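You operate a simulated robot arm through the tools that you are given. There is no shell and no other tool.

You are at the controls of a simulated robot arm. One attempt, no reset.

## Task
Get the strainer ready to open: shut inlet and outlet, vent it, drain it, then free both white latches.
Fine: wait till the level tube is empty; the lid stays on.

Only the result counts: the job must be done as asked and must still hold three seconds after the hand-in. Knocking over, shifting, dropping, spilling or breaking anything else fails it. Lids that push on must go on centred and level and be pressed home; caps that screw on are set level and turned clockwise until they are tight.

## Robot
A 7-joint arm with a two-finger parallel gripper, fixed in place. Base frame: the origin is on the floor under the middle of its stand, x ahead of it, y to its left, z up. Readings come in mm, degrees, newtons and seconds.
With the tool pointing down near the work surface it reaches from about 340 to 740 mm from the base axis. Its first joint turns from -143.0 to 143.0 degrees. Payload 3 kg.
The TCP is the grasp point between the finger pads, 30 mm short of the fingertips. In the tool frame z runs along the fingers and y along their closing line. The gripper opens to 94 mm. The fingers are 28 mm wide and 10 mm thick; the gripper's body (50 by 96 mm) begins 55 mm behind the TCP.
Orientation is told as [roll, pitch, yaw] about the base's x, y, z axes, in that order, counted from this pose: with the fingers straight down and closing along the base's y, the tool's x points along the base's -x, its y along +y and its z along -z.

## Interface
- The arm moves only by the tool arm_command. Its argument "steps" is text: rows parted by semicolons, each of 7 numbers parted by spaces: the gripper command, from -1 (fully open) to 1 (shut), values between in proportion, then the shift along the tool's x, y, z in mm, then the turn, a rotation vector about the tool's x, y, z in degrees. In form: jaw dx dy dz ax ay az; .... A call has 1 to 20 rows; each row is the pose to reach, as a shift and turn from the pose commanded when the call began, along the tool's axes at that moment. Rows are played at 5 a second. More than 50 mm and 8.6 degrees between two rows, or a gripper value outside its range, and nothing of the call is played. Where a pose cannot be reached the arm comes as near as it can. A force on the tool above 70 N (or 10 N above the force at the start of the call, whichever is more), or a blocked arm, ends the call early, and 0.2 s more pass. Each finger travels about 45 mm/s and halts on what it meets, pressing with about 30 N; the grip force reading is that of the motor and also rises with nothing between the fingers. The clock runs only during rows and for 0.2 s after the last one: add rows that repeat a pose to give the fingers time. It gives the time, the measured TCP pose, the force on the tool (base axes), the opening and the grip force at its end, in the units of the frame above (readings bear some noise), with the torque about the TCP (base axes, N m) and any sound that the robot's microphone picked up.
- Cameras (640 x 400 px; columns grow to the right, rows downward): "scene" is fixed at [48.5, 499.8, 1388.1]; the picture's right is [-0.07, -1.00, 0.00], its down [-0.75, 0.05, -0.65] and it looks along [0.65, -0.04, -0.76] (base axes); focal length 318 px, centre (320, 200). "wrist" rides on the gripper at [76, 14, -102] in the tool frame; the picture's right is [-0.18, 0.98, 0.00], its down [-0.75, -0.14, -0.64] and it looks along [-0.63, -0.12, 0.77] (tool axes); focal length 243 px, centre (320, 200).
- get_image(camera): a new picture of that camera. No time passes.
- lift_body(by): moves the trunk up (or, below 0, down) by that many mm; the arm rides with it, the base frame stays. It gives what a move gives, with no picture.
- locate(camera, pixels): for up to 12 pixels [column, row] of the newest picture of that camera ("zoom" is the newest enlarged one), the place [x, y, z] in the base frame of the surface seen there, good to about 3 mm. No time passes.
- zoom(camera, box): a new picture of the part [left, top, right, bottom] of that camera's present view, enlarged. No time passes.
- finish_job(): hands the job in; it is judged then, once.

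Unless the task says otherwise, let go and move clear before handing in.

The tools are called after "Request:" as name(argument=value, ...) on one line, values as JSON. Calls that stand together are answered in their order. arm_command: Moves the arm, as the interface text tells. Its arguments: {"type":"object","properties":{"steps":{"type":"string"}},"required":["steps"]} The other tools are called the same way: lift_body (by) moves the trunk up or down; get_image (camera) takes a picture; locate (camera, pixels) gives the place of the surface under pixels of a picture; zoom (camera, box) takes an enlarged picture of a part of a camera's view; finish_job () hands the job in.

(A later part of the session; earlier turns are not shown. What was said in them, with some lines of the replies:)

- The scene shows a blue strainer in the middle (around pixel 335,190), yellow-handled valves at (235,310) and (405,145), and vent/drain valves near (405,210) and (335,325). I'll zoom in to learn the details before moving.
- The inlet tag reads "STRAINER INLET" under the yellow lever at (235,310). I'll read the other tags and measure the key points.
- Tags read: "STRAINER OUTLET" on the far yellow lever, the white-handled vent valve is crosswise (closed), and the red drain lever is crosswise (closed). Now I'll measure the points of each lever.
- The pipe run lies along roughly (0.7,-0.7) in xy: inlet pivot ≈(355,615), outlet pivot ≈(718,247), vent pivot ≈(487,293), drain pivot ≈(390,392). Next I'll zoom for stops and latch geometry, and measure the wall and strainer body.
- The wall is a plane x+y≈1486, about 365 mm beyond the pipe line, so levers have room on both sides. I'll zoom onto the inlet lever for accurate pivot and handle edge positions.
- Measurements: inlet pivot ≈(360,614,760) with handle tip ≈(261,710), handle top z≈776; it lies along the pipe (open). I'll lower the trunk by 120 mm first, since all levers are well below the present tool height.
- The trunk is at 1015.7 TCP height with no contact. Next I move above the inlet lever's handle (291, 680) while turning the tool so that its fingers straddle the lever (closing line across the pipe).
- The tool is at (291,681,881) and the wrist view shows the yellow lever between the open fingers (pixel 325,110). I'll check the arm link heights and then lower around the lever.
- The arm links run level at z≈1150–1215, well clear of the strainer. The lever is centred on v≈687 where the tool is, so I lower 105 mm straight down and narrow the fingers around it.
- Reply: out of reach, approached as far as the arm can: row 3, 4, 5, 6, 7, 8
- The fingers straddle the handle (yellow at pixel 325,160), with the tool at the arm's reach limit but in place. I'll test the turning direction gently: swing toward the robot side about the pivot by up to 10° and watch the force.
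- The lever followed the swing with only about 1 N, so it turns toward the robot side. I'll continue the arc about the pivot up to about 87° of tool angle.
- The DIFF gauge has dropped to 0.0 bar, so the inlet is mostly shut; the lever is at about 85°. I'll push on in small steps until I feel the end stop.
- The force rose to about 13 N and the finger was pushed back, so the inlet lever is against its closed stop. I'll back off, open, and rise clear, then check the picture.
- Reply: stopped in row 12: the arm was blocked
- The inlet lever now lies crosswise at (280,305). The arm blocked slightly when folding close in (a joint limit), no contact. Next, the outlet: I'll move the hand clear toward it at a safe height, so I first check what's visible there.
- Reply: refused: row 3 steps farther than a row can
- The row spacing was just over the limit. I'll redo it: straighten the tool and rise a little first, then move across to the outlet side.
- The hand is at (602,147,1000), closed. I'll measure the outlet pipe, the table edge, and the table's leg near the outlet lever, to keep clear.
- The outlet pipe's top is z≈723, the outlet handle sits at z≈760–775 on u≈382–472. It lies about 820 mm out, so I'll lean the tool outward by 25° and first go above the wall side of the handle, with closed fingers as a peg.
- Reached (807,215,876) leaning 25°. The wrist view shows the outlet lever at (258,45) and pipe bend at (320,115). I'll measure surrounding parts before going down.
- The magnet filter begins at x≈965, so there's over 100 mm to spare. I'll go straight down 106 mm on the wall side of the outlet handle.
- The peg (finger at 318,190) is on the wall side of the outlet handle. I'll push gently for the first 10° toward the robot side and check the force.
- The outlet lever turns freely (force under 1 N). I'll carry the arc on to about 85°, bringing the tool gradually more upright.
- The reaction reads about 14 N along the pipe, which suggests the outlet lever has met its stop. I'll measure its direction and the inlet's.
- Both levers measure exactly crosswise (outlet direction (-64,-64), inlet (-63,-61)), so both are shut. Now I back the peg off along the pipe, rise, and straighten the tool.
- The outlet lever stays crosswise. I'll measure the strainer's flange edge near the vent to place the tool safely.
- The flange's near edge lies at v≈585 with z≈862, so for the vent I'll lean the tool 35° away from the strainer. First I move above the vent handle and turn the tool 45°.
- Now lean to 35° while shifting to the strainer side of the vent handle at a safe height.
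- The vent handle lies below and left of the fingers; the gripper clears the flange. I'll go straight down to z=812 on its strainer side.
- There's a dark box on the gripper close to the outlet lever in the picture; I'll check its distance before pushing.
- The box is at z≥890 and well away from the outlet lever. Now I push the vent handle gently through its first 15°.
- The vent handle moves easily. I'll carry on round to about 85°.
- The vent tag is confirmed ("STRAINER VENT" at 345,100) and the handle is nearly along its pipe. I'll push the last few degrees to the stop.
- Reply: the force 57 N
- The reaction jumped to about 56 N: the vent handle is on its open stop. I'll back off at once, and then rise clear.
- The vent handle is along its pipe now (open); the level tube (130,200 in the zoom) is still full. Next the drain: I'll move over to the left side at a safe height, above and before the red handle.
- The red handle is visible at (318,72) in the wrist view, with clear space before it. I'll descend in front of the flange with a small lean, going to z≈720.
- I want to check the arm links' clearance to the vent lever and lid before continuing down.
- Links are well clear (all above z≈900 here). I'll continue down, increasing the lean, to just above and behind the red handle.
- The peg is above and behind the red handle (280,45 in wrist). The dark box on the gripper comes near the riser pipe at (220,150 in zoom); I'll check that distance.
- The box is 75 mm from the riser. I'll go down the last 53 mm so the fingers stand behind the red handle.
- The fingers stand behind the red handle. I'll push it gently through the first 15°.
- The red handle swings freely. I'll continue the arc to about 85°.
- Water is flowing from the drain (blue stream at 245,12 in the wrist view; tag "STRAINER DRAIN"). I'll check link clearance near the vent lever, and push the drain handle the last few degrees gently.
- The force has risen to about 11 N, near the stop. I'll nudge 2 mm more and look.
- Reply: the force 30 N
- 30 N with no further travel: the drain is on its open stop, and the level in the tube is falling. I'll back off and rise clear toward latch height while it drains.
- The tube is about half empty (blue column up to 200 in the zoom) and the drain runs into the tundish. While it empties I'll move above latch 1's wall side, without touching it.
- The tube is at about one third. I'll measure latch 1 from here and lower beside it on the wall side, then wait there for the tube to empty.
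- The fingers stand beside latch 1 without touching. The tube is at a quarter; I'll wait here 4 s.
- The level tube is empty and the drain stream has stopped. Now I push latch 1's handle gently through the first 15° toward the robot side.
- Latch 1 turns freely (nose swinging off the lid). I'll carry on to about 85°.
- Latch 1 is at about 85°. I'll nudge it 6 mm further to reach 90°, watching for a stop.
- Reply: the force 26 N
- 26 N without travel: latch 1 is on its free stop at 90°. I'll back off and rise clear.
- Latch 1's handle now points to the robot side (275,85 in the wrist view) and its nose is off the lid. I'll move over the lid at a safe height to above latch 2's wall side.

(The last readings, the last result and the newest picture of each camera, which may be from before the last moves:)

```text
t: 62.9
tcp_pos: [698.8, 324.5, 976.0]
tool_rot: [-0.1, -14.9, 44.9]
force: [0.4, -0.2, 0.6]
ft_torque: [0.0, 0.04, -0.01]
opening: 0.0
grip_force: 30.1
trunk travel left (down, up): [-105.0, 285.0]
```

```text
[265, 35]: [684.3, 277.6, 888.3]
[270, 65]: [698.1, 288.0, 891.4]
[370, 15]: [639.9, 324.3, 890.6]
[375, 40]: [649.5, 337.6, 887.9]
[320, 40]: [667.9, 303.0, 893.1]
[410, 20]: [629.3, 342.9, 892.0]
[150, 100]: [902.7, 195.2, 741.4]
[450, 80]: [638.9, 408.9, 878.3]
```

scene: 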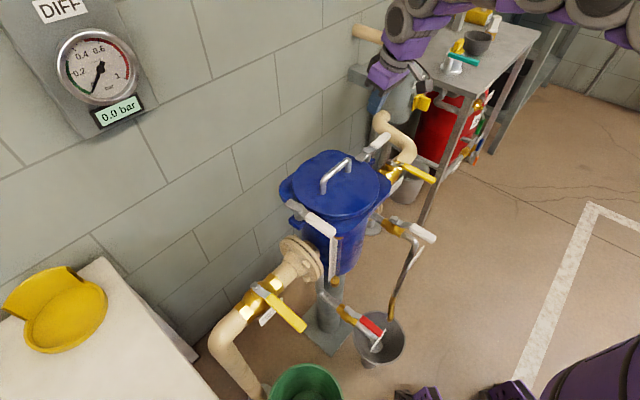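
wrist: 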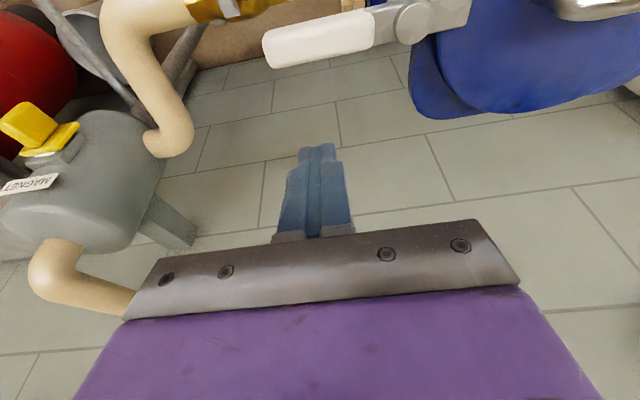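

Latch 2's handle spans u≈222–289 with v≈681–698; the fingers at v≈724 clear it by 11 mm. I'll lower beside it.

Request:
arm_command(steps="1 7.4 0 27.7 0 0 0; 1 14.8 0 55.4 0 0 0; 1 22.3 0 83.1 0 0 0; 1 22.3 0 83.1 0 0 0")

Request:
get_image(camera="wrist")

```text
t: 63.9
tcp_pos: [698.0, 324.1, 890.3]
tool_rot: [0.0, -15.0, 44.9]
force: [-0.4, -0.3, 0.2]
ft_torque: [0.02, -0.02, 0.01]
opening: 0.0
grip_force: 29.8
trunk travel left (down, up): [-105.0, 285.0]
```

```text
taken
```

wrist: 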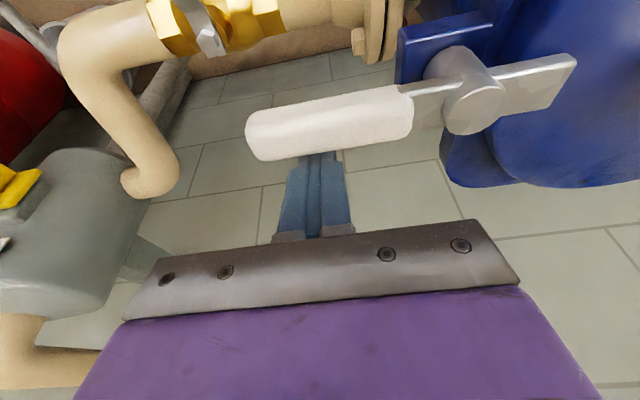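

The fingers are beside latch 2. I'll push it gently through the first 15°.

Request:
arm_command(steps="1 9.7 -0.6 -2.6 0 0 0; 1 13.5 -1.8 -3.6 0 0 0; 1 17.4 -3 -4.7 0 0 0; 1 24.9 -5 -6.7 0 0 0; 1 24.9 -5 -6.7 0 0 0")

Request:
get_image(camera="wrist")

```text
t: 65.1
tcp_pos: [684.8, 302.2, 890.6]
tool_rot: [0.0, -15.0, 44.8]
force: [0.3, 0.5, -0.2]
ft_torque: [0.01, 0.01, 0.02]
opening: 0.1
grip_force: 29.6
trunk travel left (down, up): [-105.0, 285.0]
```

```text
taken
```

wrist: 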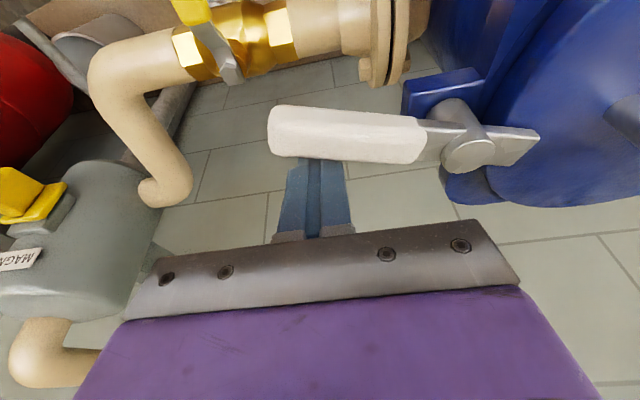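

Latch 2 turns freely. I'll carry it round to about 85°.

Request:
arm_command(steps="1 8.4 0 -2.3 0 0 0; 1 16.8 -0.2 -4.5 0 0 0; 1 25.6 1.7 -6.9 0 0 0; 1 34.1 4.8 -9.1 0 0 0; 1 42.3 9.4 -11.3 0 0 0; 1 49.9 15.3 -13.4 0 0 0; 1 56.8 22.6 -15.2 0 0 0; 1 62.7 31 -16.8 0 0 0; 1 68.5 43.6 -18.4 0 0 0; 1 68.5 43.6 -18.4 0 0 0")

Request:
get_image(camera="wrist")

Request:
arm_command(steps="1 0.5 2 0 0 0 0; 1 1 4 0 0 0 0; 1 1.5 6 0 0 0 0; 1 1.5 6 0 0 0 0")

```text
t: 67.3
tcp_pos: [601.6, 282.8, 890.8]
tool_rot: [0.0, -14.8, 44.8]
force: [0.7, -0.4, -0.6]
ft_torque: [0.01, 0.01, 0.03]
opening: 0.0
grip_force: 29.6
trunk travel left (down, up): [-105.0, 285.0]
```

```text
taken
```

wrist: 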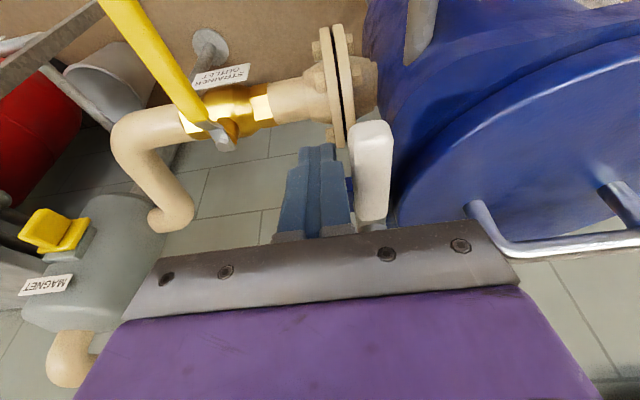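

```text
t: 68.3
tcp_pos: [598.6, 286.2, 889.8]
tool_rot: [0.0, -14.9, 44.8]
force: [9.4, -4.5, 1.8]
ft_torque: [0.04, 0.03, -0.06]
opening: 0.0
grip_force: 29.8
trunk travel left (down, up): [-105.0, 285.0]
```

The reaction reached about 10 N, near the stop. One more small nudge to confirm, then I'll look.

Request:
arm_command(steps="1 0 1 0 0 0 0; 1 0 2 0 0 0 0; 1 0 2 0 0 0 0")

Request:
get_image(camera="wrist")

```text
t: 69.1
tcp_pos: [597.5, 285.0, 890.3]
tool_rot: [0.1, -15.1, 44.8]
force: [25.0, -11.1, 0.0]
ft_torque: [0.0, -0.01, -0.17]
opening: 0.1
grip_force: 29.7
trunk travel left (down, up): [-105.0, 285.0]
```

```text
taken
```

wrist: 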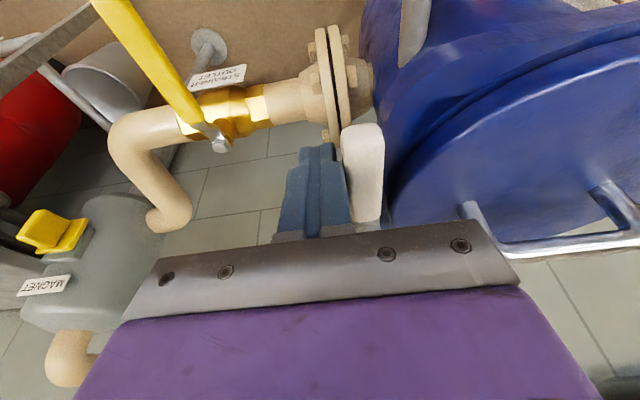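

27 N with no travel: latch 2 is on its free stop. I back off, rise, and move clear to inspect everything.

Request:
arm_command(steps="1 0 -6 0 0 0 0; 1 0 -18 0 0 0 0; 1 -11.7 -20 -43.5 0 0 0; 1 -23.3 -20 -87 0 0 0; 1 -33.7 -20 -125.6 0 0 0; 1 -10 -50 -132 0 0 0; 1 25 -85 -141 0 0 0; 1 25 -85 -141 0 0 0")

Request:
get_image(camera="scene")

Request:
zoom(camera="scene", box=[260, 120, 450, 240])

Request:
zoom(camera="scene", box=[190, 220, 430, 370])

```text
refused: row 7 steps farther than a row can; nothing moved
```

```text
taken
```

scene: 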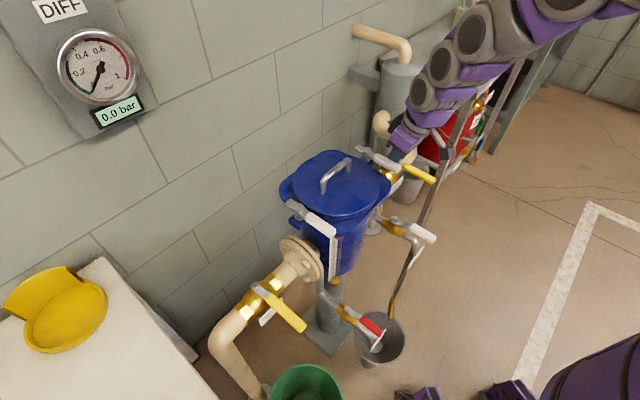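

```text
3.33 times, centred on (355, 180) of scene
```

zoom: 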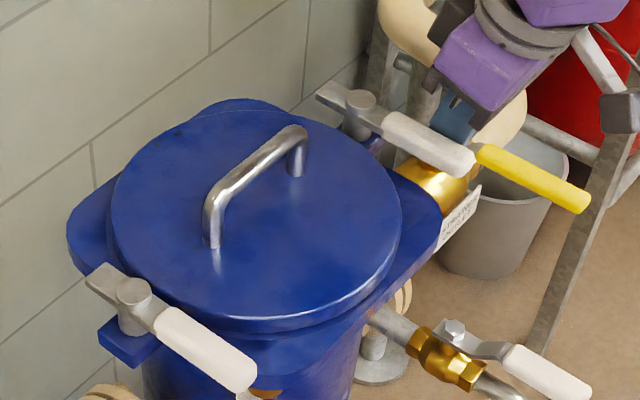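

```text
2.67 times, centred on (310, 295) of scene
```

zoom: 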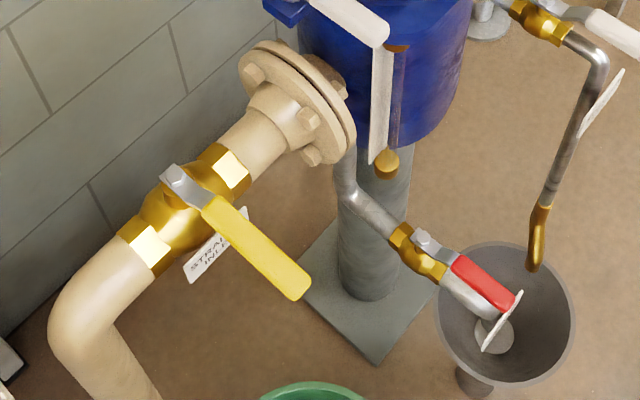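

The last rows were slightly too far apart, so nothing moved; the pictures show both latch noses off the lid. I'll redo the withdrawal with smaller steps.

Request:
arm_command(steps="1 0 -6 0 0 0 0; 1 0 -18 0 0 0 0; 1 -11.7 -20 -43.5 0 0 0; 1 -23.3 -20 -87 0 0 0; 1 -33.7 -20 -125.6 0 0 0; 1 -20 -45 -132 0 0 0; 1 0 -70 -137 0 0 0; 1 20 -100 -141 0 0 0; 1 20 -100 -141 0 0 0")

Request:
get_image(camera="scene")

Request:
zoom(camera="scene", box=[260, 120, 450, 240])

Request:
zoom(camera="scene", box=[190, 220, 430, 370])

```text
t: 71.1
tcp_pos: [627.3, 178.3, 1019.3]
tool_rot: [-0.1, -14.9, 44.9]
force: [-0.5, -1.5, -0.2]
ft_torque: [-0.03, 0.02, 0.0]
opening: 0.0
grip_force: 29.9
trunk travel left (down, up): [-105.0, 285.0]
```

```text
taken
```

scene: 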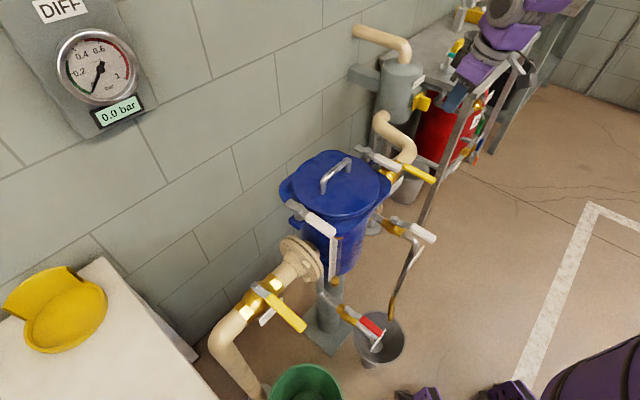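

```text
3.33 times, centred on (355, 180) of scene
```

zoom: 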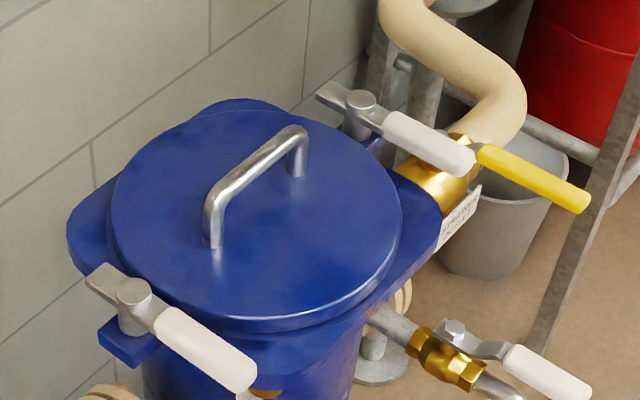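

```text
2.67 times, centred on (310, 295) of scene
```

zoom: 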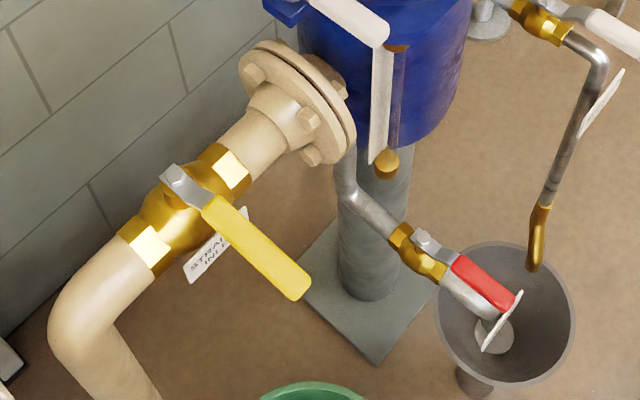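

Everything looks in place: both yellow levers crosswise, vent and drain along their pipes, both latch noses off the lid, and the lid on. I'll verify the angles by measurement and look once more at the level tube.

Request:
zoom(camera="scene", box=[310, 220, 374, 300])

Request:
locate(camera="scene", pixels=[[256, 286], [300, 325], [272, 300], [388, 172], [432, 180], [405, 169], [391, 220], [432, 237], [413, 230], [348, 312], [380, 334], [366, 323]])

Request:
locate(camera="scene", pixels=[[294, 207], [332, 233], [305, 216], [288, 203], [362, 149], [398, 168], [373, 155], [356, 148]])

```text
5.00 times, centred on (342, 260) of scene
```

zoom: 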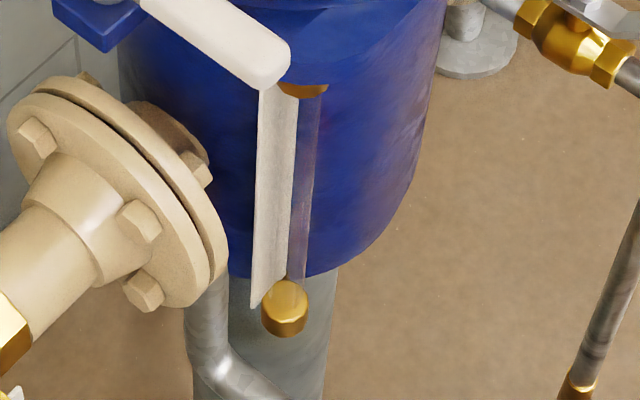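

```text
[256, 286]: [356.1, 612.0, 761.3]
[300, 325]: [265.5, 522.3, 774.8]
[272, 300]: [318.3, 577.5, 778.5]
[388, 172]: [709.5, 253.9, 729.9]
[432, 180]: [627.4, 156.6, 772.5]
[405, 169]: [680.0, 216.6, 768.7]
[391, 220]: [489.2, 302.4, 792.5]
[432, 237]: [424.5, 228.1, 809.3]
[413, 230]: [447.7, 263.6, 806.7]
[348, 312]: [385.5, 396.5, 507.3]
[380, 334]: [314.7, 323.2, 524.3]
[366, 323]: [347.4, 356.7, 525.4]
```

```text
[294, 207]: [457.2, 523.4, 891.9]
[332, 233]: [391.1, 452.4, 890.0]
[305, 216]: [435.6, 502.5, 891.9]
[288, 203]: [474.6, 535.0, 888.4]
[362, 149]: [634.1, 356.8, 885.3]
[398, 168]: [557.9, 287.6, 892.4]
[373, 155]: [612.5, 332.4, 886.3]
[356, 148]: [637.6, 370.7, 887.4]
```

The inlet, outlet, vent and drain levers and both latches all point along (-0.7,-0.7), within measuring error of their 90° stops. The level tube is empty, the lid is on, and the arm is clear, so I'm handing in.

Request:
finish_job()

```text
The job is handed in.
```

The strainer is ready to open, and I've handed the job in; I don't have the verdict yet.

- **Inlet and outlet:** both yellow levers are turned crosswise to the pipe against their stops, so both are shut. The differential gauge dropped from 0.7 to 0.0 bar.
- **Vent and drain:** both are fully open, in line with their pipes. I opened the vent before the drain.
- **Level tube:** I waited until it was empty and the drain had stopped running before touching the latches.
- **Latches:** both white latches are turned 90° to their stops, with their noses off the lid. The lid is still on.

Nothing was knocked over or spilled that I could see. The arm was clear of the strainer at hand-in.
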